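You operate a simulated robot arm through the tools that you are given. There is no shell and no other tool. Be economical: measure what you need, move in short steps, check, and stop when the job is done.

The job below is to be done with a simulated robot arm. You get a single attempt, and the scene is never put back.

TASK
Count the large ladles on the top of the press table, then put as many of the blue tabs from the top of the press table on the top of the low table. Put the slate brush on the square tray. Take the blue canister from the lower wall shelf and leave it on the small tray on the top of the exit table. Shut the care drawer of the right oven. Put the lime brush on the left belt away on the ledge of the store table. Shut the left cupboard door. Any order will do. Set down upright: blue canister.

It is judged by the outcome, as a careful person would: the job done as asked, and still so three seconds after it is handed in. It fails if anything else is knocked over, pushed out of place, dropped, spilled or broken.

THE ROBOT
A 6-joint arm with a two-finger gripper on a trunk, on a base that drives. Base frame: it is fixed to the floor where the robot stands at the start and does not move with it; the origin is under the middle of the robot, x ahead of it, y to its left, z up; the surface under the hand at the start is at about z = 880. Units: mm, degrees, N and s.
It reaches about 1298 mm from its shoulder. Its first joint turns from -149.0 to 149.0 degrees. Places, roughly: blue canister [-2000, 3500, 1000]; blue tab (4x4x3 cm) [600, 300, 900]; care drawer of the right oven [-5200, 2300, 600]; large ladle (10x11x29 cm) [700, 700, 900]; large ladle (10x11x32 cm) [900, 800, 900]; ledge of the store table (96x13 cm) [-3920, -4400, 1040]; left cupboard door [-6700, -1800, 400]; lime brush (12x5x7 cm) [-5300, 1100, 1100]; slate brush (12x5x7 cm) [700, -100, 900]; small tray (33x26x3 cm) [-600, 3100, 900]; square tray (18x25x3 cm) [1000, 300, 900]; top of the low table [700, -1800, 600]. Payload 1.57 kg.
The tool frame sits at the grasp point between the pads (the TCP): z along the fingers, y along the line on which they close. The tips reach 21 mm beyond it. The gripper opens to 70 mm. The gripper's body begins 50 mm behind the TCP.
Orientation is that of the tool frame in the base frame, as [roll, pitch, yaw] about the fixed x, y, z axes, in that order (R = Rz(yaw) Ry(pitch) Rx(roll)). With the fingers straight down and closing along the base's y, the tool's x points along the base's -x, its y along +y and its z along -z.

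THE INTERFACE
- The arm moves only by the tool move_arm. Its argument "steps" is one flat list of numbers, 7 for each row, row after row: the closure in counts, from 0 (fully open) to 255 (shut), then the shift along the tool's x, y, z in mm, then the turn, a rotation vector about the tool's x, y, z in degrees. In form: [fingers, tx, ty, tz, rx, ry, rz, fingers, tx, ty, tz, rx, ry, rz, ...]. A call has 1 to 8 rows; each row shifts and turns the commanded pose from where the row before left it, along the tool's axes as they then stand. Each row takes 0.2 s and may step no farther than 50 mm and 8.6 degrees from the row before; otherwise, or with a gripper value out of range, the whole call is refused. Where a pose cannot be reached the arm comes as near as it can. A force on the tool above 40 N (or 10 N above the force at the start of the call, whichever is more), or a blocked arm, ends the call early, and 0.2 s more pass. The fingers move at their own pace and stop on an object; they squeeze with about 21 N. The grip force told is the motor's: it shows also when the fingers shut on nothing. Time passes only in rows, and 0.2 s behind the last, so rows that do not move let the fingers close. The reply holds the time, the measured pose of the TCP, the force on the tool along the base axes, the opening and the grip force, in the units named above and with some noise, with the torque about the TCP (base axes, N m) and any sound that the robot's microphone picked up, and new pictures: "views" is both (left out), scene, wrist or none.
- Cameras (640 x 400 px; columns grow to the right, rows downward): "scene" is now at [46.9, 202.7, 1906.6]; the picture's right is [0.30, -0.96, 0.00], its down [-0.68, -0.21, -0.70] and it looks along [0.67, 0.21, -0.71] (base axes); focal length 289 px, centre (320, 200). "wrist" rides on the gripper at [79, 4, -81] in the tool frame; the picture's right is [-0.05, 1.00, 0.00], its down [-0.67, -0.04, -0.74] and it looks along [-0.74, -0.04, 0.67] (tool axes); focal length 256 px, centre (320, 200). There is no depth. A picture from a camera that has moved, and an enlarged one, comes with that camera's place and axes in the base frame and with its lens. The place of the scene camera against the robot may be out by one fixed shift of up to 25 mm in any direction.
- move_column(by): slides the trunk up (or, below 0, down) by that many mm; the arm and the scene camera ride with it, the base frame stays. It gives what a move gives, with no picture.
- roll_base(legs): drives the robot by 1 to 6 legs, each [ahead, turn to the left] in mm and degrees, along the robot's own axes; the way and the turn of a leg run together, so that a leg with both is an arc; at most 1500 mm and 180 degrees a leg. The arm and the cameras ride along, it lands a little off, and it stops where it bumps. It gives what a move gives, and a new picture of the scene camera.
- head_to(pan, tilt): turns the head with the scene camera to pan (to the left, within 155 degrees either way) and tilt (down, from -29 to 69), counted from straight ahead of the robot. It gives what a move gives, and a new picture of the scene camera.
- inspect(camera, box): a new picture of the part [left, top, right, bottom] of that camera's present view, enlarged. No time passes.
- hand_in(): hands the job in; it is judged then, once.

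Go step by step. Nothing tells you exact positions but the pictures and the camera data: compare them with the known pose of the tool, close in by small moves and look again before you grip or let go. The budget is 186 turns and 260 pictures, counting those below and the enlarged ones. Unless the task says otherwise, let go and move clear before handing in.

The tools are called after "Call:" as name(argument=value, ...) on one line, values as JSON. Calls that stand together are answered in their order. move_arm: Moves the arm, as the interface text tells. Its arguments: {"type":"object","properties":{"steps":{"type":"array"},"views":{"type":"string","enum":["both","scene","wrist","none"]}},"required":["steps"]} The other tools are called the same way: move_column (by) slides the trunk up or down; roll_base (legs) drives the base; head_to (pan, tilt) turns the head that bears the scene camera; inspect (camera, box) takes an enlarged picture of a part of a camera's view; hand_in () hands the job in.

At the start:

```text
t: 0.0
tool_pos: [696.5, 25.1, 1228.5]
tcp_rot: [180.0, 0.0, 179.4]
contact_force: [-0.2, 0.0, -0.6]
torque: [0.0, 0.03, 0.03]
grip_width: 70.0
finger_force: 0.0
trunk travel left (down, up): [-911.0, 59.0]
robot x, y, heading: [3.6, 6.8, 0.0]
head pan, tilt: [17.2, 45.3]
```

scene: 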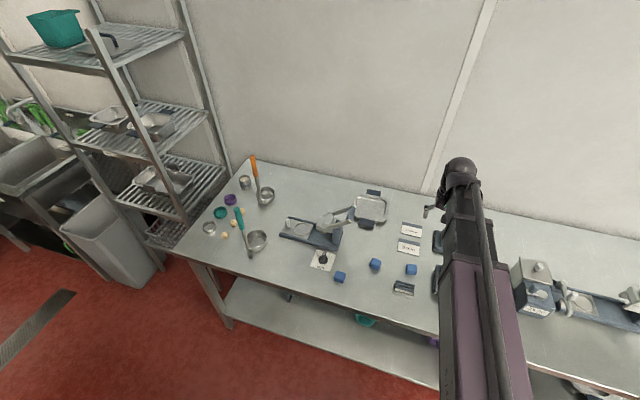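
wrist: 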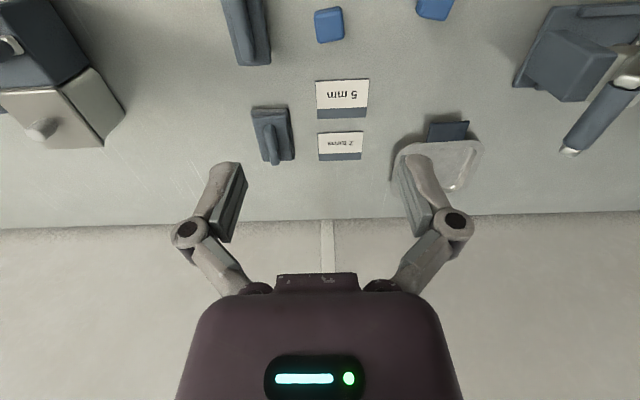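

I see the press table with two ladles, blue tabs, and the square tray. I'll look more closely to count ladles and find the brush and tabs.

Call:
inspect(camera="scene", box=[180, 140, 340, 280])

Call:
inspect(camera="scene", box=[300, 170, 460, 310])

Call:
inspect(camera="wrist", box=[160, 0, 640, 240])

```text
2.86 times, centred on (260, 210) of scene
camera zoom: at [46.9, 202.7, 1906.6], right [0.3, -0.96, 0.0], down [-0.68, -0.21, -0.7], along [0.67, 0.21, -0.71], focal length 827 px, centre (491, 171)
```

zoom: 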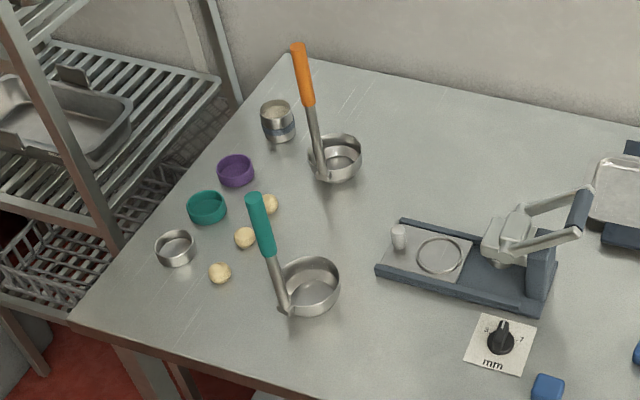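

```text
2.86 times, centred on (380, 240) of scene
camera zoom: at [46.9, 202.7, 1906.6], right [0.3, -0.96, 0.0], down [-0.68, -0.21, -0.7], along [0.67, 0.21, -0.71], focal length 827 px, centre (149, 86)
```

zoom: 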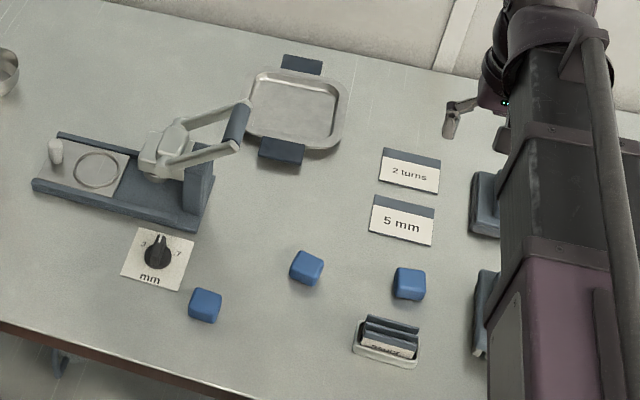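

```text
1.33 times, centred on (400, 120) of wrist
camera zoom: at [617.1, 30.7, 1310.7], right [0.06, 1.0, 0.0], down [0.67, -0.04, 0.74], along [0.74, -0.05, -0.67], focal length 341 px, centre (213, 307)
```

zoom: 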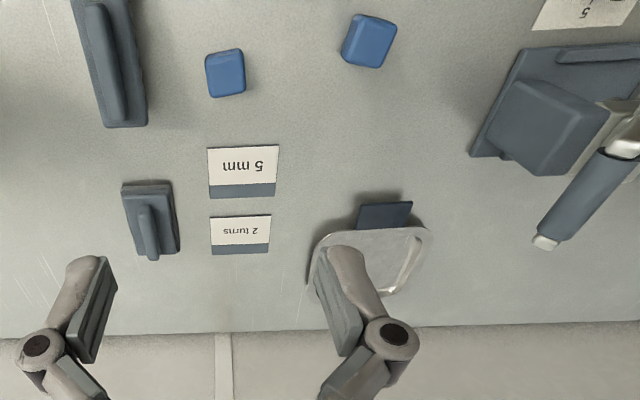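

Two large ladles so far (teal and orange handles). I check the right side of the press table and the low table before deciding.

Call:
head_to(pan=-30, tilt=45)

Call:
head_to(pan=-75, tilt=40)

```text
t: 1.1
tool_pos: [696.4, 26.5, 1229.4]
tcp_rot: [-180.0, -0.1, 179.4]
contact_force: [0.6, -0.6, -0.6]
torque: [0.04, -0.02, 0.0]
grip_width: 69.9
finger_force: 0.0
trunk travel left (down, up): [-911.0, 59.0]
robot x, y, heading: [-2.3, 9.3, -0.0]
head pan, tilt: [-30.0, 45.0]
camera scene: at [39.9, 138.3, 1907.0], right [-0.5, -0.87, 0.0], down [-0.61, 0.35, -0.71], along [0.61, -0.35, -0.71], focal length 289 px, centre (320, 200)
```

scene: 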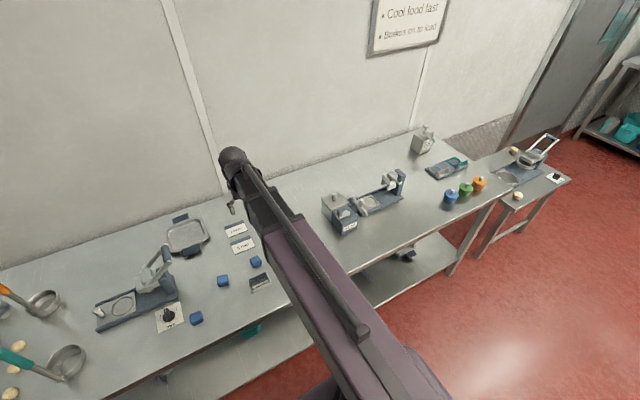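

```text
t: 2.3
tool_pos: [696.8, 24.6, 1230.4]
tcp_rot: [180.0, 0.1, 179.5]
contact_force: [0.2, -0.2, -0.1]
torque: [0.0, 0.05, -0.02]
grip_width: 70.1
finger_force: 0.1
trunk travel left (down, up): [-911.0, 59.0]
robot x, y, heading: [-0.8, 2.6, 0.1]
head pan, tilt: [-75.0, 40.0]
camera scene: at [-8.4, 96.6, 1914.2], right [-0.97, -0.26, 0.0], down [-0.17, 0.62, -0.77], along [0.2, -0.74, -0.64], focal length 289 px, centre (320, 200)
```

scene: 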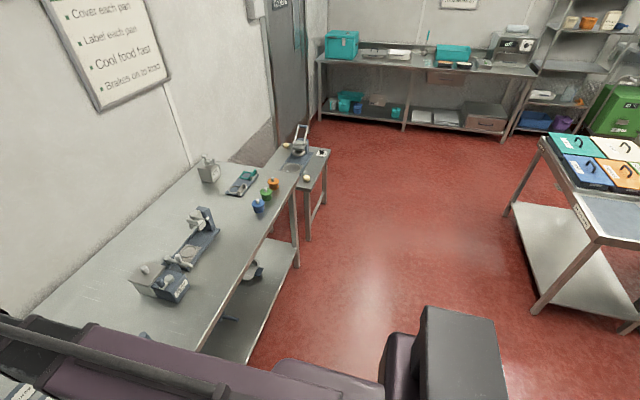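

Only two large ladles, so two tabs are to be moved. First I lower over the slate brush near (704,-83).

Call:
move_arm(steps=[0, -2, -27, 32, 0, 0, 0, 0, -2, -27, 32, 0, 0, 0, 0, -2, -27, 32, 0, 0, 0, 0, -2, -27, 32, 0, 0, 0], views="wrist")

Call:
head_to(pan=10, tilt=50)

```text
t: 3.3
tool_pos: [703.4, -82.4, 1229.7]
tcp_rot: [-180.0, -0.1, 179.4]
contact_force: [0.4, 0.8, 0.0]
torque: [0.02, 0.0, 0.0]
grip_width: 70.1
finger_force: 0.1
out of reach, approached as far as the arm can: row 1, 2, 3, 4
trunk travel left (down, up): [-911.0, 59.0]
robot x, y, heading: [-0.5, 6.4, 0.1]
head pan, tilt: [-75.0, 40.0]
camera wrist: at [624.7, -77.6, 1310.7], right [0.06, 1.0, 0.0], down [0.67, -0.04, 0.74], along [0.74, -0.05, -0.67], focal length 256 px, centre (320, 200)
```

wrist: 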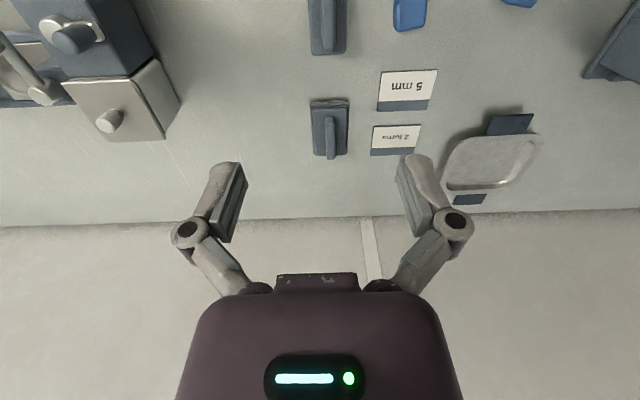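

```text
t: 4.9
tool_pos: [703.8, -81.5, 1230.0]
tcp_rot: [180.0, 0.0, 179.4]
contact_force: [-0.1, 0.6, -0.5]
torque: [0.01, -0.05, 0.04]
grip_width: 69.8
finger_force: 0.1
trunk travel left (down, up): [-911.0, 59.0]
robot x, y, heading: [2.5, 9.9, 0.0]
head pan, tilt: [10.0, 50.0]
camera scene: at [45.2, 192.0, 1900.1], right [0.17, -0.98, 0.0], down [-0.75, -0.13, -0.64], along [0.63, 0.11, -0.77], focal length 289 px, centre (320, 200)
```

scene: 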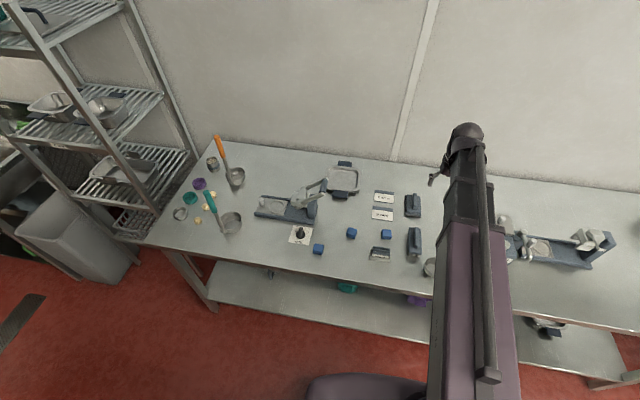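

The arm can't fold lower at this trunk height, so I lower the trunk and look down at the brush.

Call:
move_column(by=-190)

Call:
move_arm(steps=[0, 0, 0, 0, 0, 0, 0])

```text
t: 6.9
tool_pos: [702.4, -82.2, 1040.2]
tcp_rot: [-180.0, 0.0, 179.4]
contact_force: [0.3, -0.5, 0.8]
torque: [0.02, 0.03, 0.0]
grip_width: 70.1
finger_force: 0.1
trunk travel left (down, up): [-721.0, 249.0]
robot x, y, heading: [0.8, 5.2, 0.2]
head pan, tilt: [10.0, 50.0]
```

```text
t: 7.3
tool_pos: [703.4, -81.6, 1039.5]
tcp_rot: [180.0, -0.1, 179.5]
contact_force: [-0.1, -0.5, 0.2]
torque: [0.01, 0.01, -0.01]
grip_width: 70.1
finger_force: 0.0
trunk travel left (down, up): [-721.0, 249.0]
robot x, y, heading: [5.1, 9.4, -0.2]
head pan, tilt: [10.0, 50.0]
camera scene: at [45.2, 192.1, 1710.1], right [0.17, -0.98, 0.0], down [-0.75, -0.13, -0.64], along [0.63, 0.11, -0.77], focal length 289 px, centre (320, 200)
camera wrist: at [624.6, -76.9, 1120.7], right [0.06, 1.0, 0.0], down [0.67, -0.04, 0.74], along [0.74, -0.05, -0.67], focal length 256 px, centre (320, 200)
```

scene: 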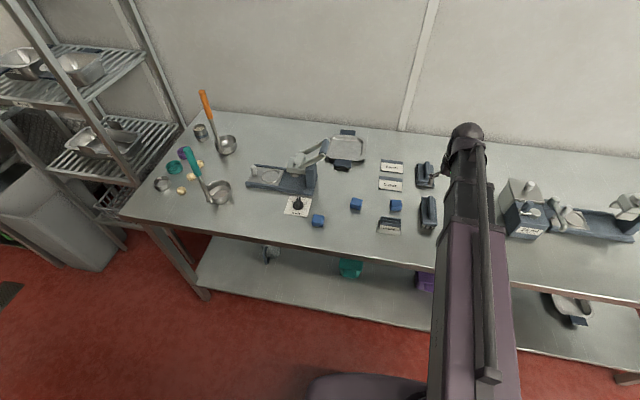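
wrist: 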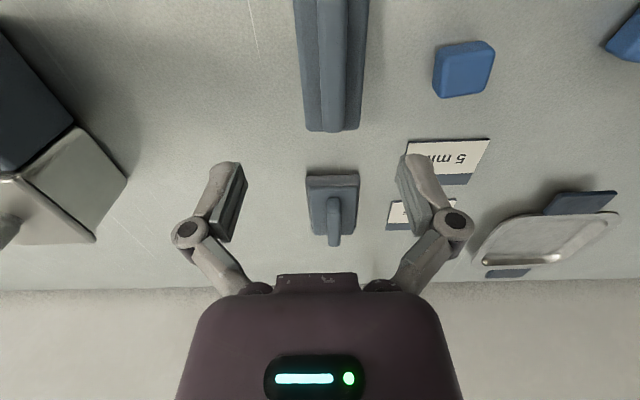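

The long ridge-handled object under the hand is the slate brush (12 cm along x, y≈-75). I back up a little to see it whole.

Call:
move_arm(steps=[0, 45, 3, 0, 0, 0, 0, 0, 45, 3, 0, 0, 0, 0], views="wrist")

```text
t: 7.9
tool_pos: [612.2, -73.6, 1039.8]
tcp_rot: [179.9, 0.0, 179.5]
contact_force: [0.0, -0.3, -0.1]
torque: [0.02, -0.02, 0.01]
grip_width: 70.1
finger_force: 0.1
trunk travel left (down, up): [-721.0, 249.0]
robot x, y, heading: [3.0, 7.2, 0.0]
head pan, tilt: [10.0, 50.0]
camera wrist: at [533.6, -69.4, 1120.9], right [0.06, 1.0, 0.0], down [0.67, -0.04, 0.75], along [0.74, -0.05, -0.67], focal length 256 px, centre (320, 200)
```

wrist: 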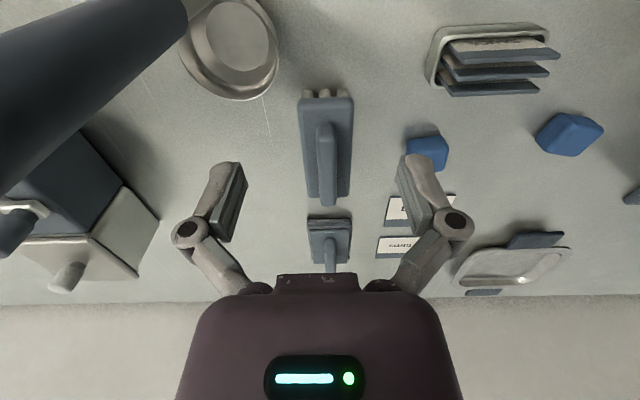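

A bowl with a dark handle stands hidden behind the arm, to the right of the brush. I must see it for the count, so I move the arm left and look with the head.

Call:
move_arm(steps=[0, 0, 0, -45, 0, 0, 0, 0, 0, 48, 0, 0, 0, 0, 0, 0, 48, 0, 0, 0, 0, 0, 0, 48, 0, 0, 0, 0, 0, 0, 48, 0, 0, 0, 0, 0, 0, 48, 0, 0, 0, 0, 0, 0, 48, 0, 0, 0, 0], views="scene")

Call:
head_to(pan=-10, tilt=55)

```text
t: 9.5
tool_pos: [616.5, 216.9, 1040.1]
tcp_rot: [-180.0, 0.0, 179.5]
contact_force: [-0.3, -0.2, 0.2]
torque: [-0.02, 0.02, 0.01]
grip_width: 70.3
finger_force: 0.1
out of reach, approached as far as the arm can: row 1
trunk travel left (down, up): [-721.0, 249.0]
robot x, y, heading: [-2.2, 9.6, 0.2]
head pan, tilt: [10.0, 50.0]
camera scene: at [45.3, 192.9, 1710.0], right [0.17, -0.98, 0.0], down [-0.75, -0.13, -0.64], along [0.63, 0.11, -0.77], focal length 289 px, centre (320, 200)
```

scene: 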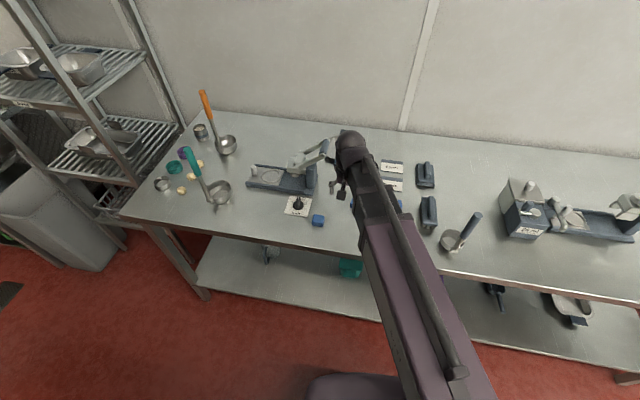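

```text
t: 10.4
tool_pos: [617.2, 215.0, 1040.1]
tcp_rot: [-180.0, 0.0, 179.4]
contact_force: [0.1, -0.1, 0.1]
torque: [0.03, -0.03, 0.02]
grip_width: 70.2
finger_force: 0.0
trunk travel left (down, up): [-721.0, 249.0]
robot x, y, heading: [-1.0, 7.4, -0.2]
head pan, tilt: [-10.0, 55.0]
camera scene: at [40.4, 166.2, 1703.6], right [-0.17, -0.99, 0.0], down [-0.81, 0.14, -0.57], along [0.57, -0.1, -0.82], focal length 289 px, centre (320, 200)
```

scene: 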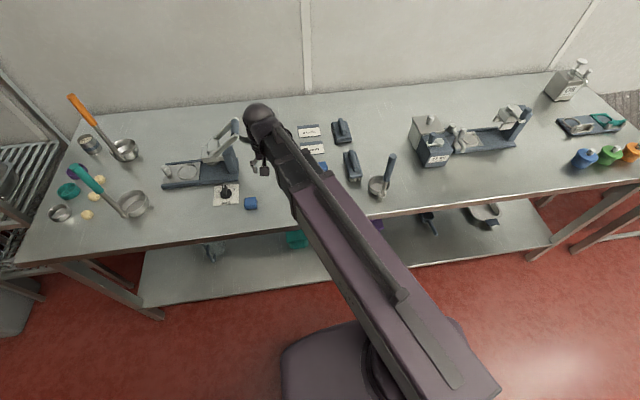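

A third ladle appears, with a dark handle. I enlarge to compare its size with the others.

Call:
inspect(camera="scene", box=[320, 110, 448, 190])

Call:
inspect(camera="scene", box=[50, 130, 178, 230])

Call:
inspect(camera="scene", box=[330, 140, 430, 220])

```text
5.00 times, centred on (384, 150) of scene
camera zoom: at [40.4, 166.2, 1703.6], right [-0.17, -0.99, 0.0], down [-0.81, 0.14, -0.57], along [0.57, -0.1, -0.82], focal length 1447 px, centre (0, 450)
```

zoom: 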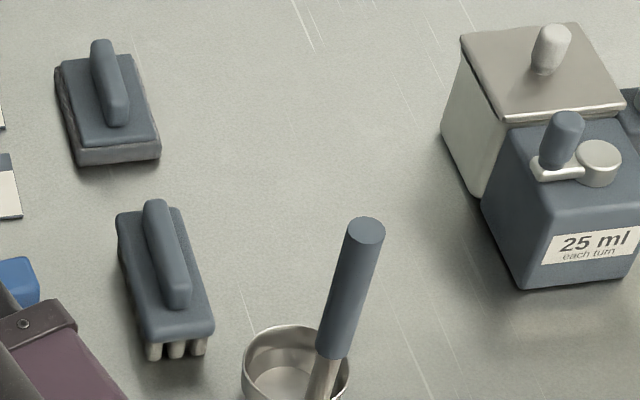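

```text
4.00 times, centred on (114, 180) of scene
camera zoom: at [40.4, 166.2, 1703.6], right [-0.17, -0.99, 0.0], down [-0.81, 0.14, -0.57], along [0.57, -0.1, -0.82], focal length 1158 px, centre (1144, 280)
```

zoom: 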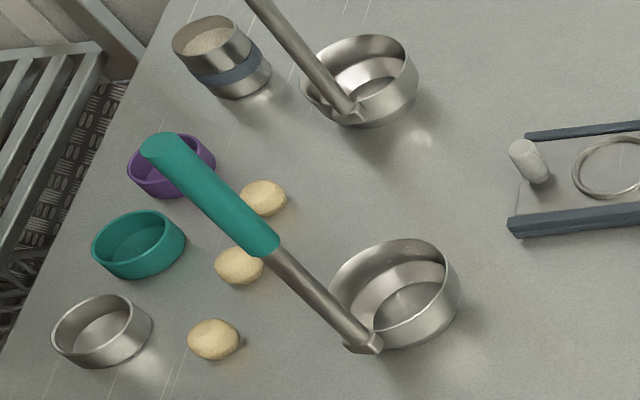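

```text
5.00 times, centred on (380, 180) of scene
camera zoom: at [40.4, 166.2, 1703.6], right [-0.17, -0.99, 0.0], down [-0.81, 0.14, -0.57], along [0.57, -0.1, -0.82], focal length 1447 px, centre (20, 300)
```

zoom: 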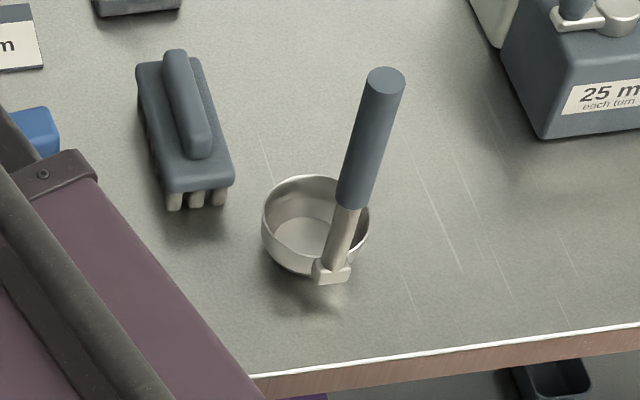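

The dark-handled ladle's bowl is only ~76 mm against ~110 mm for the other two, so it is a small one: the count is 2. Now back over the brush with the fingers partly closed.

Call:
move_arm(steps=[90, -13, -48, 0, 0, 0, 0, 90, -13, -48, 0, 0, 0, 0, 90, -13, -48, 0, 0, 0, 0, 90, -13, -48, 0, 0, 0, 0, 90, -13, -48, 0, 0, 0, 0, 90, -13, -48, 0, 0, 0, 0, 90, 0, 0, 30, 0, 0, 0], views="both")

```text
t: 12.0
tool_pos: [687.7, -74.0, 1040.4]
tcp_rot: [-179.9, 0.0, 179.4]
contact_force: [-0.3, 0.3, 0.4]
torque: [-0.02, 0.0, 0.02]
grip_width: 45.3
finger_force: 0.1
out of reach, approached as far as the arm can: row 7
trunk travel left (down, up): [-721.0, 249.0]
robot x, y, heading: [1.2, 6.3, 0.1]
head pan, tilt: [-10.0, 55.0]
camera scene: at [40.3, 166.3, 1703.5], right [-0.17, -0.98, 0.0], down [-0.81, 0.14, -0.57], along [0.57, -0.1, -0.82], focal length 289 px, centre (320, 200)
camera wrist: at [609.6, -69.9, 1120.8], right [0.06, 1.0, 0.0], down [0.67, -0.04, 0.74], along [0.74, -0.05, -0.67], focal length 256 px, centre (320, 200)
```

scene: 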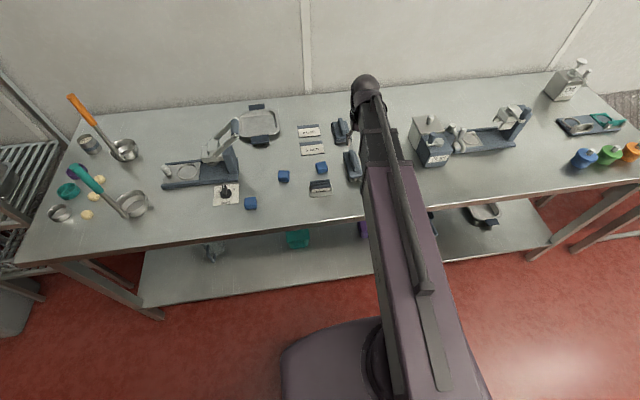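
wrist: 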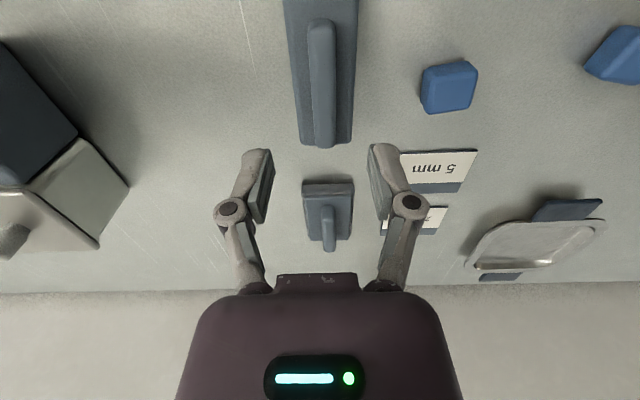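

The arm moves in z only with the trunk, and its forearm would come down close to the small ladle's upright handle. I raise, retract, and shift the base ~280 mm left so the arm approaches the brush from the left.

Call:
move_column(by=240)

Call:
move_arm(steps=[0, 48, 0, 0, 0, 0, 0, 0, 48, 0, 0, 0, 0, 0, 0, 48, 0, 0, 0, 0, 0, 0, 48, 0, 0, 0, 0, 0, 0, 48, 0, 0, 0, 0, 0, 0, 48, 0, 0, 0, 0, 0], views="scene")

```text
t: 14.5
tool_pos: [687.8, -73.6, 1280.1]
tcp_rot: [-180.0, -0.1, 179.3]
contact_force: [0.5, 0.4, -1.2]
torque: [-0.03, 0.06, 0.02]
grip_width: 45.3
finger_force: 0.1
trunk travel left (down, up): [-961.0, 9.0]
robot x, y, heading: [0.0, 1.7, -0.2]
head pan, tilt: [-10.0, 55.0]
```

```text
t: 15.9
tool_pos: [527.0, -92.6, 1279.1]
tcp_rot: [180.0, -0.1, 179.6]
contact_force: [-0.3, 0.4, 0.5]
torque: [0.02, 0.03, 0.0]
grip_width: 69.7
finger_force: 0.1
out of reach, approached as far as the arm can: row 4, 5, 6
trunk travel left (down, up): [-961.0, 9.0]
robot x, y, heading: [-4.1, 9.8, 0.0]
head pan, tilt: [-10.0, 55.0]
camera scene: at [40.5, 165.8, 1943.6], right [-0.17, -0.98, 0.0], down [-0.81, 0.14, -0.57], along [0.56, -0.1, -0.82], focal length 289 px, centre (320, 200)
```

scene: 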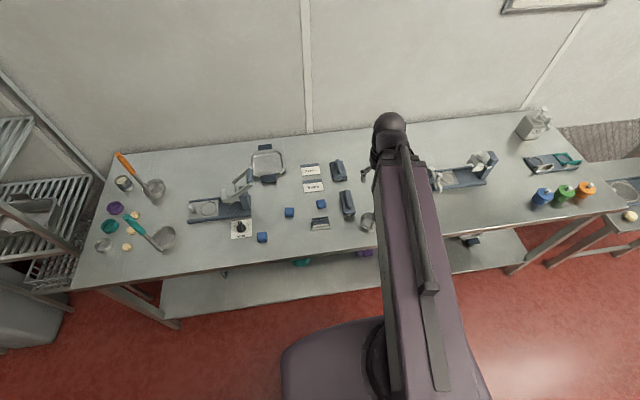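

Arm is retracted with the hand at z≈1280, above everything. I shift the base left.

Call:
roll_base(legs=[[0, 90], [280, 0], [0, -90]])

Call:
head_to(pan=-10, tilt=52)

```text
t: 29.7
tool_pos: [524.0, 175.9, 1280.9]
tcp_rot: [179.9, -0.3, 178.0]
contact_force: [0.2, -0.4, -0.2]
torque: [0.04, -0.01, 0.0]
grip_width: 70.1
finger_force: 0.0
trunk travel left (down, up): [-961.0, 9.0]
robot x, y, heading: [-0.6, 273.4, -1.2]
head pan, tilt: [-10.0, 55.0]
camera scene: at [40.1, 430.6, 1943.7], right [-0.19, -0.98, 0.0], down [-0.8, 0.16, -0.57], along [0.56, -0.11, -0.82], focal length 289 px, centre (320, 200)
```

scene: 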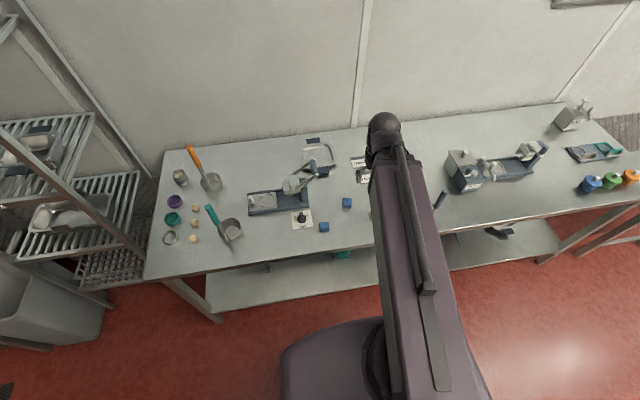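

```text
t: 30.3
tool_pos: [523.2, 178.0, 1279.7]
tcp_rot: [-180.0, -0.3, 178.0]
contact_force: [-0.2, -0.3, 0.3]
torque: [0.01, -0.03, 0.03]
grip_width: 70.1
finger_force: 0.1
trunk travel left (down, up): [-961.0, 9.0]
robot x, y, heading: [-5.2, 271.4, -1.1]
head pan, tilt: [-10.0, 52.0]
camera scene: at [43.4, 432.2, 1947.3], right [-0.19, -0.98, 0.0], down [-0.77, 0.15, -0.62], along [0.6, -0.12, -0.79], focal length 289 px, centre (320, 200)
```

scene: 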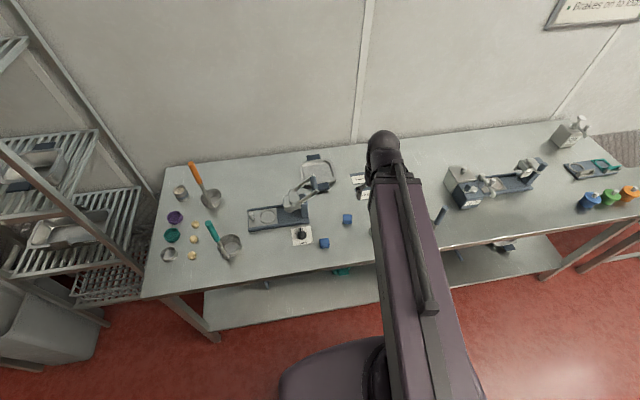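

Next, out over the brush at height, then lower to 1040 and look.

Call:
move_arm(steps=[90, -45, 0, 0, 0, 0, 0, 90, -45, -20, 0, 0, 0, 0, 90, -20, -40, 0, 0, 0, 0, 90, -20, -44, 0, 0, 0, 0, 90, -20, -45, 0, 0, 0, 0, 90, -15, -47, 0, 0, 0, 0, 90, -14, -47, 0, 0, 0, 0], views="none")

Call:
move_column(by=-240)

Call:
move_arm(steps=[90, 0, 0, 0, 0, 0, 0])

```text
t: 31.9
tool_pos: [695.5, -76.0, 1280.5]
tcp_rot: [180.0, -0.2, 177.9]
contact_force: [-0.1, 0.3, -0.7]
torque: [0.04, -0.01, -0.03]
grip_width: 45.0
finger_force: 0.1
out of reach, approached as far as the arm can: row 4
trunk travel left (down, up): [-961.0, 9.0]
robot x, y, heading: [-4.5, 272.8, -0.9]
head pan, tilt: [-10.0, 52.0]
```

```text
t: 34.4
tool_pos: [694.3, -72.7, 1040.0]
tcp_rot: [-180.0, -0.3, 178.0]
contact_force: [0.3, -0.4, 0.0]
torque: [0.0, 0.01, 0.0]
grip_width: 45.3
finger_force: 0.0
trunk travel left (down, up): [-721.0, 249.0]
robot x, y, heading: [-2.4, 274.8, -1.4]
head pan, tilt: [-10.0, 52.0]
```

```text
t: 34.8
tool_pos: [692.6, -72.6, 1041.3]
tcp_rot: [179.9, -0.3, 178.0]
contact_force: [-0.1, -0.3, -0.6]
torque: [0.0, 0.03, 0.01]
grip_width: 45.3
finger_force: 0.2
trunk travel left (down, up): [-721.0, 249.0]
robot x, y, heading: [-2.2, 272.1, -1.2]
head pan, tilt: [-10.0, 52.0]
camera scene: at [43.1, 431.1, 1707.4], right [-0.19, -0.98, 0.0], down [-0.77, 0.15, -0.62], along [0.6, -0.12, -0.79], focal length 289 px, centre (320, 200)
camera wrist: at [615.7, -66.7, 1121.2], right [0.09, 1.0, 0.0], down [0.67, -0.06, 0.74], along [0.74, -0.07, -0.67], focal length 256 px, centre (320, 200)
```

scene: 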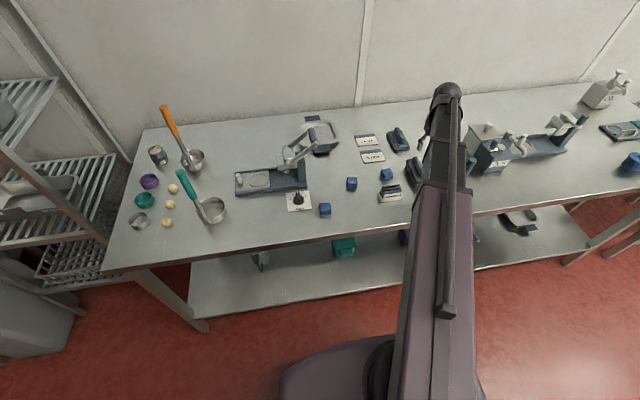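
wrist: 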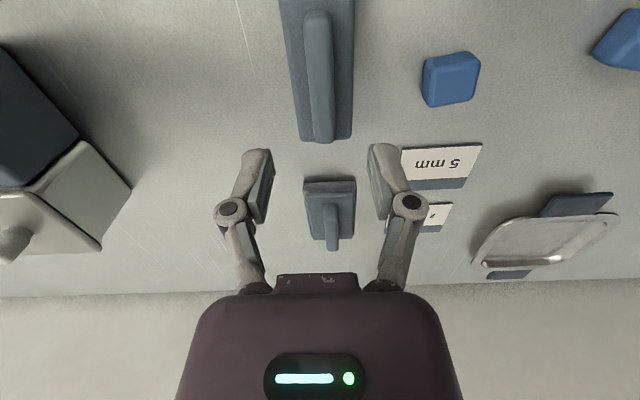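

Aligned over the handle. I lower 98 mm and look.

Call:
move_column(by=-98)

Call:
move_arm(steps=[90, 0, 0, 0, 0, 0, 0])

```text
t: 36.1
tool_pos: [693.9, -74.1, 942.0]
tcp_rot: [-179.9, -0.3, 178.0]
contact_force: [0.7, -0.2, -0.5]
torque: [-0.02, 0.0, 0.03]
grip_width: 44.9
finger_force: 0.0
trunk travel left (down, up): [-623.0, 347.0]
robot x, y, heading: [-1.7, 274.8, -1.5]
head pan, tilt: [-10.0, 52.0]
```

```text
t: 36.5
tool_pos: [693.8, -73.3, 941.4]
tcp_rot: [179.9, -0.4, 178.0]
contact_force: [0.1, -0.5, -1.0]
torque: [-0.02, 0.02, 0.0]
grip_width: 45.4
finger_force: 0.0
trunk travel left (down, up): [-623.0, 347.0]
robot x, y, heading: [-4.2, 273.5, -1.1]
head pan, tilt: [-10.0, 52.0]
camera scene: at [43.2, 431.1, 1609.4], right [-0.19, -0.98, 0.0], down [-0.77, 0.15, -0.62], along [0.6, -0.12, -0.79], focal length 289 px, centre (320, 200)
camera wrist: at [615.7, -66.7, 1023.2], right [0.09, 1.0, 0.0], down [0.67, -0.06, 0.74], along [0.74, -0.07, -0.67], focal length 256 px, centre (320, 200)
```

scene: 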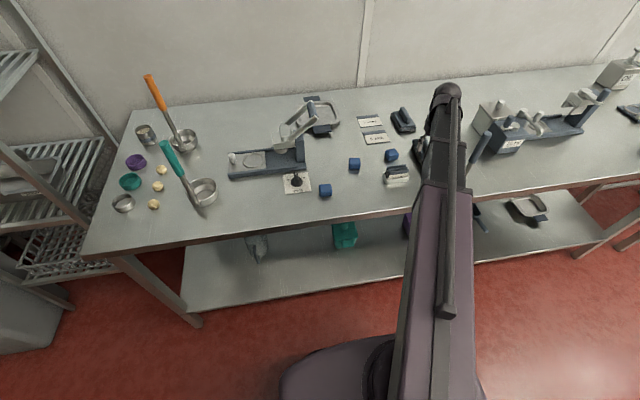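
wrist: 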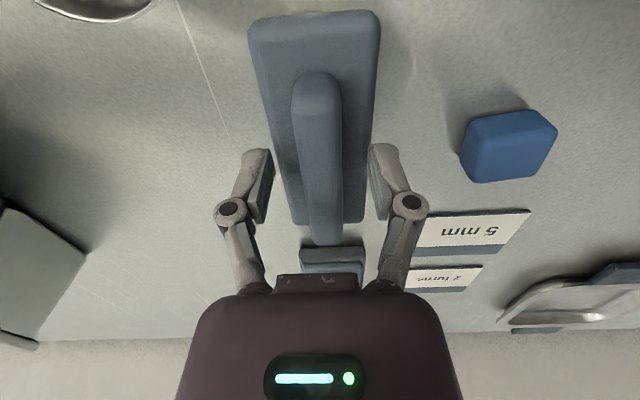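

The handle sits between the fingers. I lower 6 mm more, shift 8 mm back, and grip.

Call:
move_column(by=-6)

Call:
move_arm(steps=[90, 8, 0, 0, 0, 0, 0, 255, 0, 0, 0, 0, 0, 0, 255, 0, 0, 0, 0, 0, 0, 255, 0, 0, 0, 0, 0, 0], views="none")

Call:
move_column(by=110)

Call:
move_arm(steps=[255, -3, 45, 0, 0, 0, 0, 255, -3, 45, 0, 0, 0, 0, 255, -3, 45, 0, 0, 0, 0, 255, -3, 45, 0, 0, 0, 0, 255, -3, 45, 0, 0, 0, 0, 255, -3, 45, 0, 0, 0, 0, 255, 0, 45, 0, 0, 0, 0], views="both")

```text
t: 37.1
tool_pos: [693.8, -73.1, 935.9]
tcp_rot: [179.9, -0.3, 178.0]
contact_force: [0.9, -0.3, 25.1]
torque: [-0.04, -0.2, 0.01]
grip_width: 46.3
finger_force: 13.4
trunk travel left (down, up): [-617.0, 353.0]
robot x, y, heading: [-7.3, 271.8, -1.3]
head pan, tilt: [-10.0, 52.0]
```

```text
t: 37.6
tool_pos: [684.9, -71.1, 940.0]
tcp_rot: [-179.9, 0.2, 178.0]
contact_force: [2.8, 2.1, 52.6]
torque: [0.38, 0.09, -0.09]
grip_width: 24.9
finger_force: 20.3
trunk travel left (down, up): [-617.0, 353.0]
robot x, y, heading: [-5.5, 271.6, -1.2]
head pan, tilt: [-10.0, 52.0]
stopped in row 2: the force on the tool passed its limit at 50 N (the readings are from after the stop); the commanded pose is now the measured one
```

```text
t: 39.0
tool_pos: [687.1, -73.3, 1045.6]
tcp_rot: [180.0, -0.1, 178.0]
contact_force: [-0.2, -0.2, 0.0]
torque: [-0.01, -0.02, 0.03]
grip_width: 0.0
finger_force: 20.6
trunk travel left (down, up): [-727.0, 243.0]
robot x, y, heading: [-1.7, 271.3, -0.9]
head pan, tilt: [-10.0, 52.0]
```

```text
t: 40.6
tool_pos: [717.7, 242.8, 1045.9]
tcp_rot: [180.0, -0.1, 178.1]
contact_force: [0.6, 0.3, 0.1]
torque: [0.0, 0.01, -0.01]
grip_width: 0.3
finger_force: 21.3
trunk travel left (down, up): [-727.0, 243.0]
robot x, y, heading: [-5.6, 271.0, -1.1]
head pan, tilt: [-10.0, 52.0]
camera scene: at [43.2, 431.7, 1713.3], right [-0.19, -0.98, 0.0], down [-0.77, 0.15, -0.62], along [0.6, -0.12, -0.79], focal length 289 px, centre (320, 200)
camera wrist: at [639.2, 249.3, 1126.8], right [0.09, 1.0, 0.0], down [0.67, -0.06, 0.74], along [0.74, -0.07, -0.67], focal length 256 px, centre (320, 200)
```

scene: 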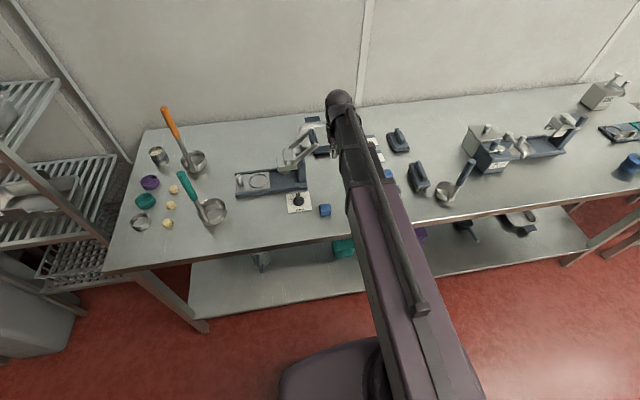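
wrist: 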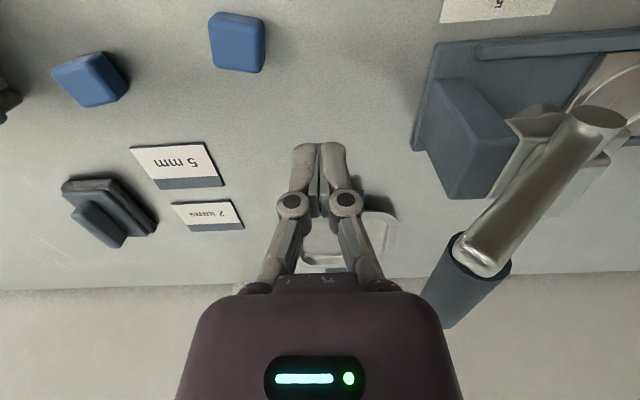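

The fingers touched the brush's body and the lift came before the grip; the brush still stands. I go back over it.

Call:
move_arm(steps=[90, 0, -45, 0, 0, 0, 0, 90, 3, -45, 0, 0, 0, 0, 90, 3, -45, 0, 0, 0, 0, 90, 3, -45, 0, 0, 0, 0, 90, 3, -45, 0, 0, 0, 0, 90, 3, -45, 0, 0, 0, 0, 90, 3, -45, 0, 0, 0, 0], views="wrist")

Call:
inspect(camera="scene", box=[370, 110, 530, 210])

```text
t: 42.2
tool_pos: [689.6, -74.4, 1046.3]
tcp_rot: [179.9, -0.1, 178.1]
contact_force: [0.3, -0.2, -0.3]
torque: [0.01, -0.01, -0.03]
grip_width: 45.2
finger_force: 0.1
trunk travel left (down, up): [-727.0, 243.0]
robot x, y, heading: [-0.1, 272.9, -0.9]
head pan, tilt: [-10.0, 52.0]
camera wrist: at [610.1, -67.4, 1126.7], right [0.09, 1.0, 0.0], down [0.67, -0.06, 0.74], along [0.74, -0.06, -0.67], focal length 256 px, centre (320, 200)
```

wrist: 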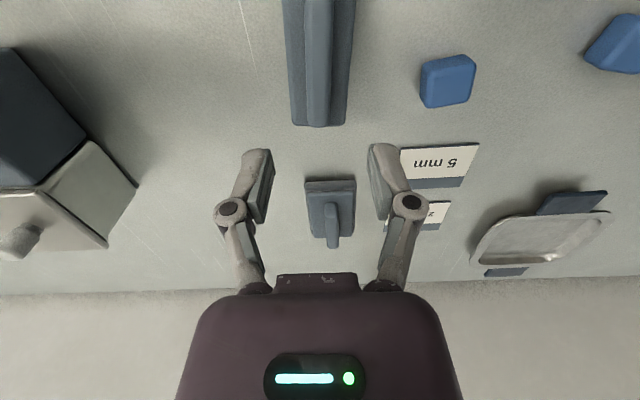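

```text
4.00 times, centred on (450, 160) of scene
camera zoom: at [43.2, 430.5, 1713.5], right [-0.19, -0.98, 0.0], down [-0.77, 0.15, -0.62], along [0.6, -0.12, -0.79], focal length 1158 px, centre (-200, 360)
```

zoom: 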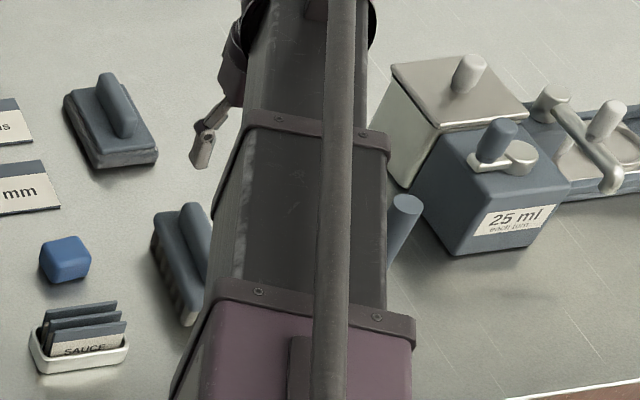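

The brush moved back ~12 mm but stands. I realign to x≈680, lower to 944, and grip with enough time.

Call:
move_column(by=-102)

Call:
move_arm(steps=[90, 10, 0, 0, 0, 0, 0], views="wrist")

```text
t: 43.6
tool_pos: [688.2, -73.2, 943.7]
tcp_rot: [-180.0, -0.1, 178.0]
contact_force: [0.0, 0.4, 0.4]
torque: [-0.01, 0.02, 0.01]
grip_width: 45.1
finger_force: 0.2
trunk travel left (down, up): [-625.0, 345.0]
robot x, y, heading: [-2.5, 272.1, -1.1]
head pan, tilt: [-10.0, 52.0]
```

```text
t: 44.0
tool_pos: [678.7, -72.1, 944.5]
tcp_rot: [-180.0, -0.2, 178.0]
contact_force: [0.4, 0.1, 0.2]
torque: [-0.01, -0.02, -0.02]
grip_width: 45.4
finger_force: 0.1
trunk travel left (down, up): [-625.0, 345.0]
robot x, y, heading: [-2.2, 274.0, -1.0]
head pan, tilt: [-10.0, 52.0]
camera wrist: at [600.4, -65.8, 1024.9], right [0.09, 1.0, 0.0], down [0.67, -0.06, 0.74], along [0.74, -0.07, -0.67], focal length 256 px, centre (320, 200)
```

wrist: 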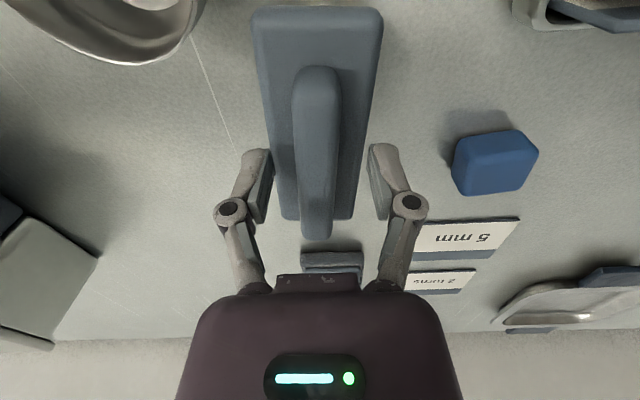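

Call:
move_arm(steps=[255, 4, 0, 0, 0, 0, 0, 255, 0, 0, 0, 0, 0, 0, 255, 0, 0, 0, 0, 0, 0, 255, 0, 0, 0, 0, 0, 0], views="wrist")

```text
t: 45.0
tool_pos: [673.6, -72.6, 944.2]
tcp_rot: [180.0, 0.0, 178.0]
contact_force: [-0.5, 0.6, 3.2]
torque: [-0.02, -0.02, 0.04]
grip_width: 17.5
finger_force: 20.6
trunk travel left (down, up): [-625.0, 345.0]
robot x, y, heading: [-1.9, 274.8, -1.0]
head pan, tilt: [-10.0, 52.0]
camera wrist: at [595.9, -65.8, 1025.0], right [0.09, 1.0, 0.0], down [0.67, -0.06, 0.74], along [0.74, -0.07, -0.67], focal length 256 px, centre (320, 200)
```

wrist: 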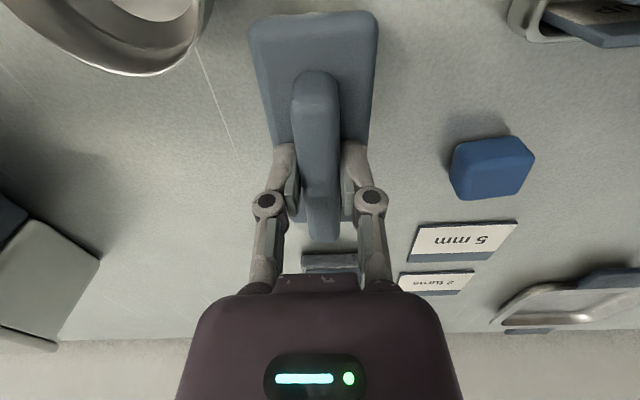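

Gripped (17.5 mm). The press lever stands close left of the tray, so I will come at the tray from the right; from a base spot near y≈-500 the tabs and low table are in reach too. I lift, retract and drive there.

Call:
move_column(by=320)

Call:
move_arm(steps=[255, 35, 30, 0, 0, 0, 0, 255, 35, 30, 0, 0, 0, 0, 255, 35, 30, 0, 0, 0, 0, 255, 30, 30, 0, 0, 0, 0, 255, 20, 30, 0, 0, 0, 0], views="wrist")

Call:
roll_base(legs=[[0, -90], [770, 0], [0, 90], [80, 0]])

```text
t: 48.2
tool_pos: [675.6, -73.0, 1263.4]
tcp_rot: [-180.0, -0.1, 178.0]
contact_force: [-0.2, -0.1, -1.0]
torque: [0.01, 0.02, 0.02]
grip_width: 17.6
finger_force: 21.1
trunk travel left (down, up): [-945.0, 25.0]
robot x, y, heading: [-3.7, 274.3, -1.1]
head pan, tilt: [-10.0, 52.0]
```

```text
t: 49.4
tool_pos: [525.8, 84.5, 1264.1]
tcp_rot: [180.0, 0.0, 178.0]
contact_force: [0.5, 0.1, -1.5]
torque: [-0.03, 0.0, 0.02]
grip_width: 17.5
finger_force: 21.2
trunk travel left (down, up): [-945.0, 25.0]
robot x, y, heading: [-3.5, 274.9, -0.9]
head pan, tilt: [-10.0, 52.0]
camera wrist: at [447.0, 91.7, 1345.0], right [0.09, 1.0, 0.0], down [0.67, -0.06, 0.74], along [0.74, -0.07, -0.67], focal length 256 px, centre (320, 200)
```

wrist: 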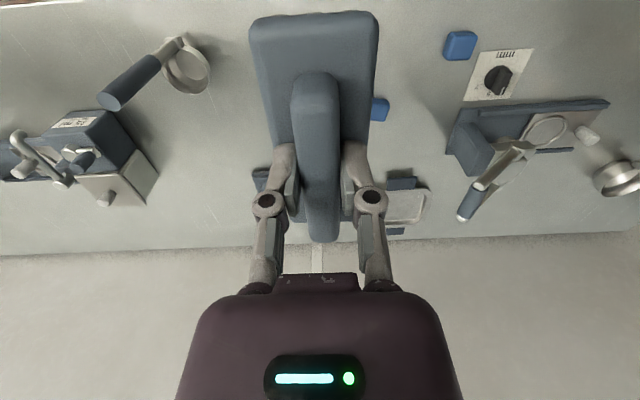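

```text
t: 66.5
tool_pos: [591.3, -691.4, 1263.9]
tcp_rot: [180.0, -0.1, 177.9]
contact_force: [0.4, -1.2, -1.6]
torque: [0.04, 0.0, -0.04]
grip_width: 17.8
finger_force: 20.8
trunk travel left (down, up): [-945.0, 25.0]
robot x, y, heading: [64.3, -472.3, -1.9]
head pan, tilt: [-10.0, 52.0]
camera scene: at [110.8, -314.8, 1931.4], right [-0.21, -0.98, 0.0], down [-0.77, 0.16, -0.62], along [0.6, -0.13, -0.79], focal length 289 px, centre (320, 200)
```

scene: 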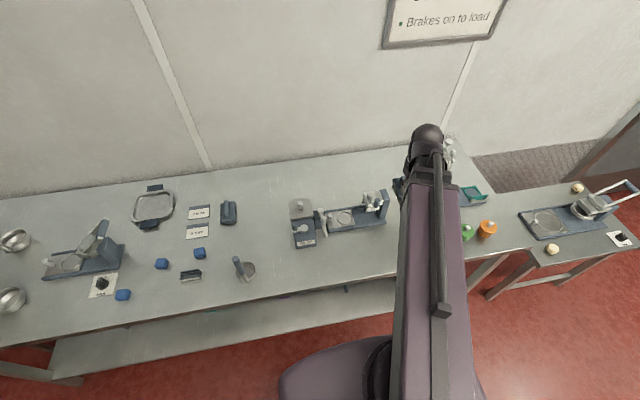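

Now a clear view: tray at about (1012,253). I swing the held brush over it at height.

Call:
move_arm(steps=[255, -18, 45.6, 0, 0, 0, 0, 255, -18, 45.6, 0, 0, 0, 0, 255, -18, 45.6, 0, 0, 0, 0, 255, -18, 45.6, 0, 0, 0, 0, 255, -18, 45.6, 0, 0, 0, 0, 255, -18, 45.6, 0, 0, 0, 0, 255, -18, 45.6, 0, 0, 0, 0, 255, -18, 45.6, 0, 0, 0, 0], views="none")

Call:
move_arm(steps=[255, -18, 45.6, 0, 0, 0, 0, 255, -18, 45.6, 0, 0, 0, 0, 255, -18, 45.6, 0, 0, 0, 0, 255, -18, 45.6, 0, 0, 0, 0, 255, -18, 45.6, 0, 0, 0, 0, 255, -18, 45.6, 0, 0, 0, 0, 255, -18, 45.6, 0, 0, 0, 0, 255, -18, 45.6, 0, 0, 0, 0], views="none")

Call:
move_arm(steps=[255, -18, 45.6, 0, 0, 0, 0, 255, -18, 45.6, 0, 0, 0, 0, 255, -18, 45.6, 0, 0, 0, 0, 255, -18, 45.6, 0, 0, 0, 0, 255, -18, 45.6, 0, 0, 0, 0], views="both")

```text
t: 68.3
tool_pos: [747.1, -333.2, 1263.8]
tcp_rot: [180.0, -0.2, 177.8]
contact_force: [0.4, 0.8, -1.6]
torque: [-0.02, 0.01, 0.01]
grip_width: 17.7
finger_force: 21.0
trunk travel left (down, up): [-945.0, 25.0]
robot x, y, heading: [61.6, -473.3, -1.9]
head pan, tilt: [-10.0, 52.0]
```

```text
t: 70.2
tool_pos: [907.4, 29.7, 1263.7]
tcp_rot: [-180.0, -0.1, 177.8]
contact_force: [0.6, -0.3, -1.4]
torque: [0.01, -0.02, 0.02]
grip_width: 17.3
finger_force: 20.6
trunk travel left (down, up): [-945.0, 25.0]
robot x, y, heading: [63.1, -475.8, -1.9]
head pan, tilt: [-10.0, 52.0]
```

```text
t: 71.3
tool_pos: [972.7, 228.6, 1264.6]
tcp_rot: [179.9, 0.0, 177.8]
contact_force: [0.8, 0.2, -1.1]
torque: [-0.01, -0.03, 0.0]
grip_width: 17.7
finger_force: 21.1
out of reach, approached as far as the arm can: row 5
trunk travel left (down, up): [-945.0, 25.0]
robot x, y, heading: [61.7, -474.8, -2.1]
head pan, tilt: [-10.0, 52.0]
camera scene: at [109.0, -314.6, 1931.4], right [-0.21, -0.98, 0.0], down [-0.77, 0.16, -0.62], along [0.6, -0.13, -0.79], focal length 289 px, centre (320, 200)
camera wrist: at [894.0, 235.7, 1345.2], right [0.09, 1.0, 0.0], down [0.66, -0.06, 0.75], along [0.74, -0.07, -0.67], focal length 256 px, centre (320, 200)
```

scene: 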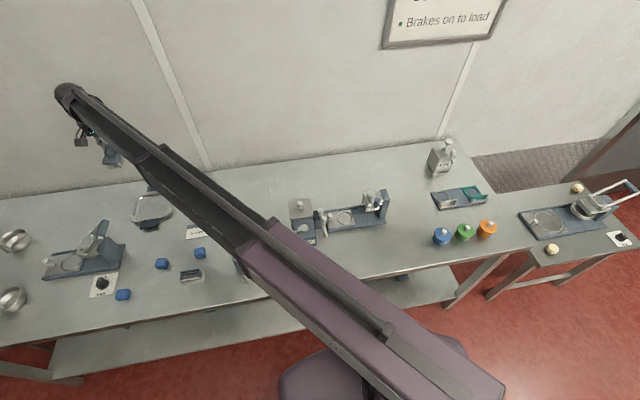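
wrist: 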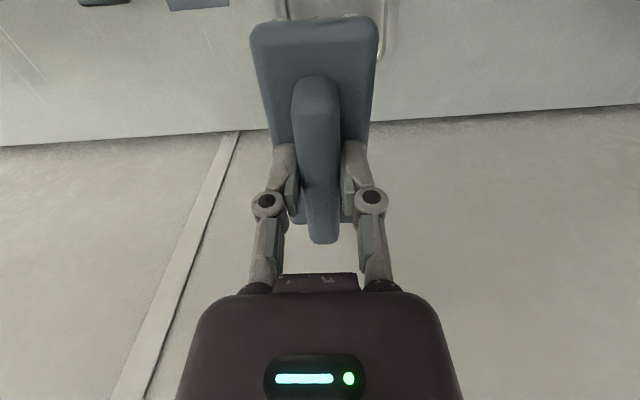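

The tray is ~60 mm past reach. I retract a bit, drive 75 mm forward and re-extend.

Call:
move_arm(steps=[255, 40, -10, 0, 0, 0, 0, 255, 40, -10, 0, 0, 0, 0], views="none")

Call:
roll_base(legs=[[75, 0]])

```text
t: 72.0
tool_pos: [892.1, 210.0, 1264.7]
tcp_rot: [-179.9, -0.1, 177.9]
contact_force: [0.0, -0.2, -1.4]
torque: [0.0, -0.01, -0.01]
grip_width: 17.5
finger_force: 21.7
trunk travel left (down, up): [-945.0, 25.0]
robot x, y, heading: [62.4, -473.0, -2.0]
head pan, tilt: [-10.0, 52.0]
```

```text
t: 73.1
tool_pos: [972.9, 207.7, 1262.9]
tcp_rot: [-180.0, -0.2, 177.8]
contact_force: [-0.7, -0.7, -1.4]
torque: [0.0, 0.07, 0.01]
grip_width: 17.2
finger_force: 20.8
trunk travel left (down, up): [-945.0, 25.0]
robot x, y, heading: [136.8, -475.6, -1.7]
head pan, tilt: [-10.0, 52.0]
camera scene: at [189.3, -317.5, 1931.4], right [-0.21, -0.98, 0.0], down [-0.77, 0.16, -0.61], along [0.6, -0.13, -0.79], focal length 289 px, centre (320, 200)
```

scene: 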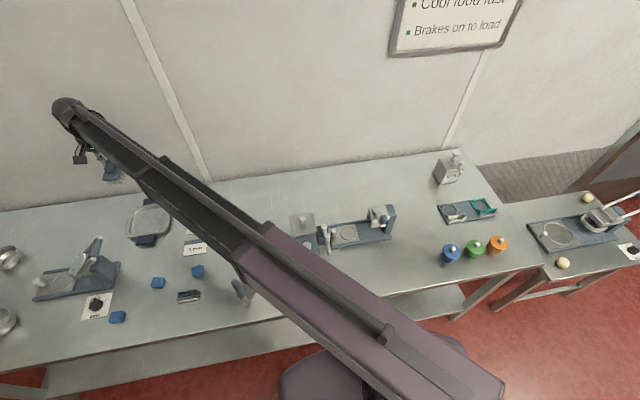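

Call:
move_arm(steps=[255, -18, 22, 0, 0, 0, 0, 255, -18, 22, 0, 0, 0, 0], views="none")

Call:
move_column(by=-190)

Call:
move_arm(steps=[255, 0, 0, 0, 0, 0, 0])

```text
t: 73.7
tool_pos: [1010.2, 250.2, 1263.1]
tcp_rot: [179.9, -0.1, 177.7]
contact_force: [-1.0, 0.1, -1.5]
torque: [-0.01, 0.02, 0.0]
grip_width: 17.4
finger_force: 20.6
trunk travel left (down, up): [-945.0, 25.0]
robot x, y, heading: [137.0, -473.5, -1.8]
head pan, tilt: [-10.0, 52.0]
```

```text
t: 75.8
tool_pos: [1010.7, 250.8, 1073.6]
tcp_rot: [-179.9, -0.1, 177.8]
contact_force: [-0.8, -0.1, -1.3]
torque: [-0.01, 0.07, 0.01]
grip_width: 17.6
finger_force: 20.7
trunk travel left (down, up): [-755.0, 215.0]
robot x, y, heading: [141.1, -470.8, -1.9]
head pan, tilt: [-10.0, 52.0]
```

```text
t: 76.2
tool_pos: [1011.5, 249.0, 1073.1]
tcp_rot: [-180.0, -0.1, 177.7]
contact_force: [0.0, -0.1, -1.2]
torque: [0.01, 0.03, 0.0]
grip_width: 17.5
finger_force: 20.5
trunk travel left (down, up): [-755.0, 215.0]
robot x, y, heading: [138.2, -476.7, -1.9]
head pan, tilt: [-10.0, 52.0]
camera scene: at [187.1, -317.4, 1741.4], right [-0.21, -0.98, 0.0], down [-0.77, 0.16, -0.62], along [0.6, -0.13, -0.79], focal length 289 px, centre (320, 200)
camera wrist: at [931.6, 257.0, 1154.6], right [0.09, 1.0, 0.0], down [0.67, -0.06, 0.74], along [0.74, -0.07, -0.67], focal length 256 px, centre (320, 200)
```

scene: 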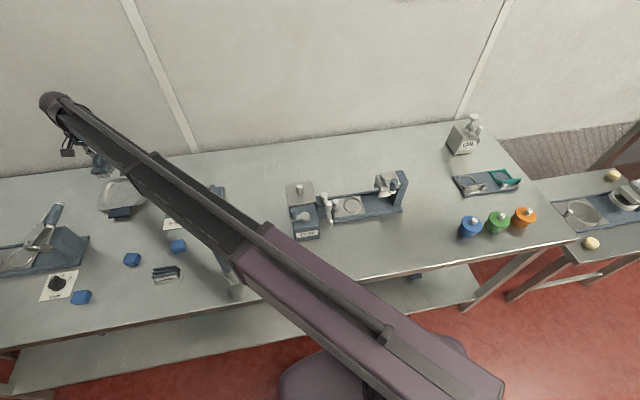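
wrist: 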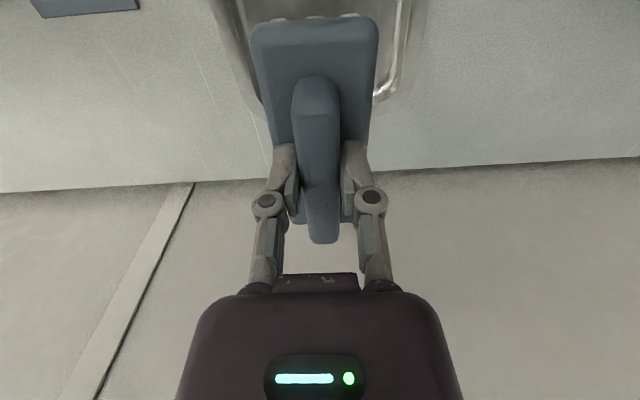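

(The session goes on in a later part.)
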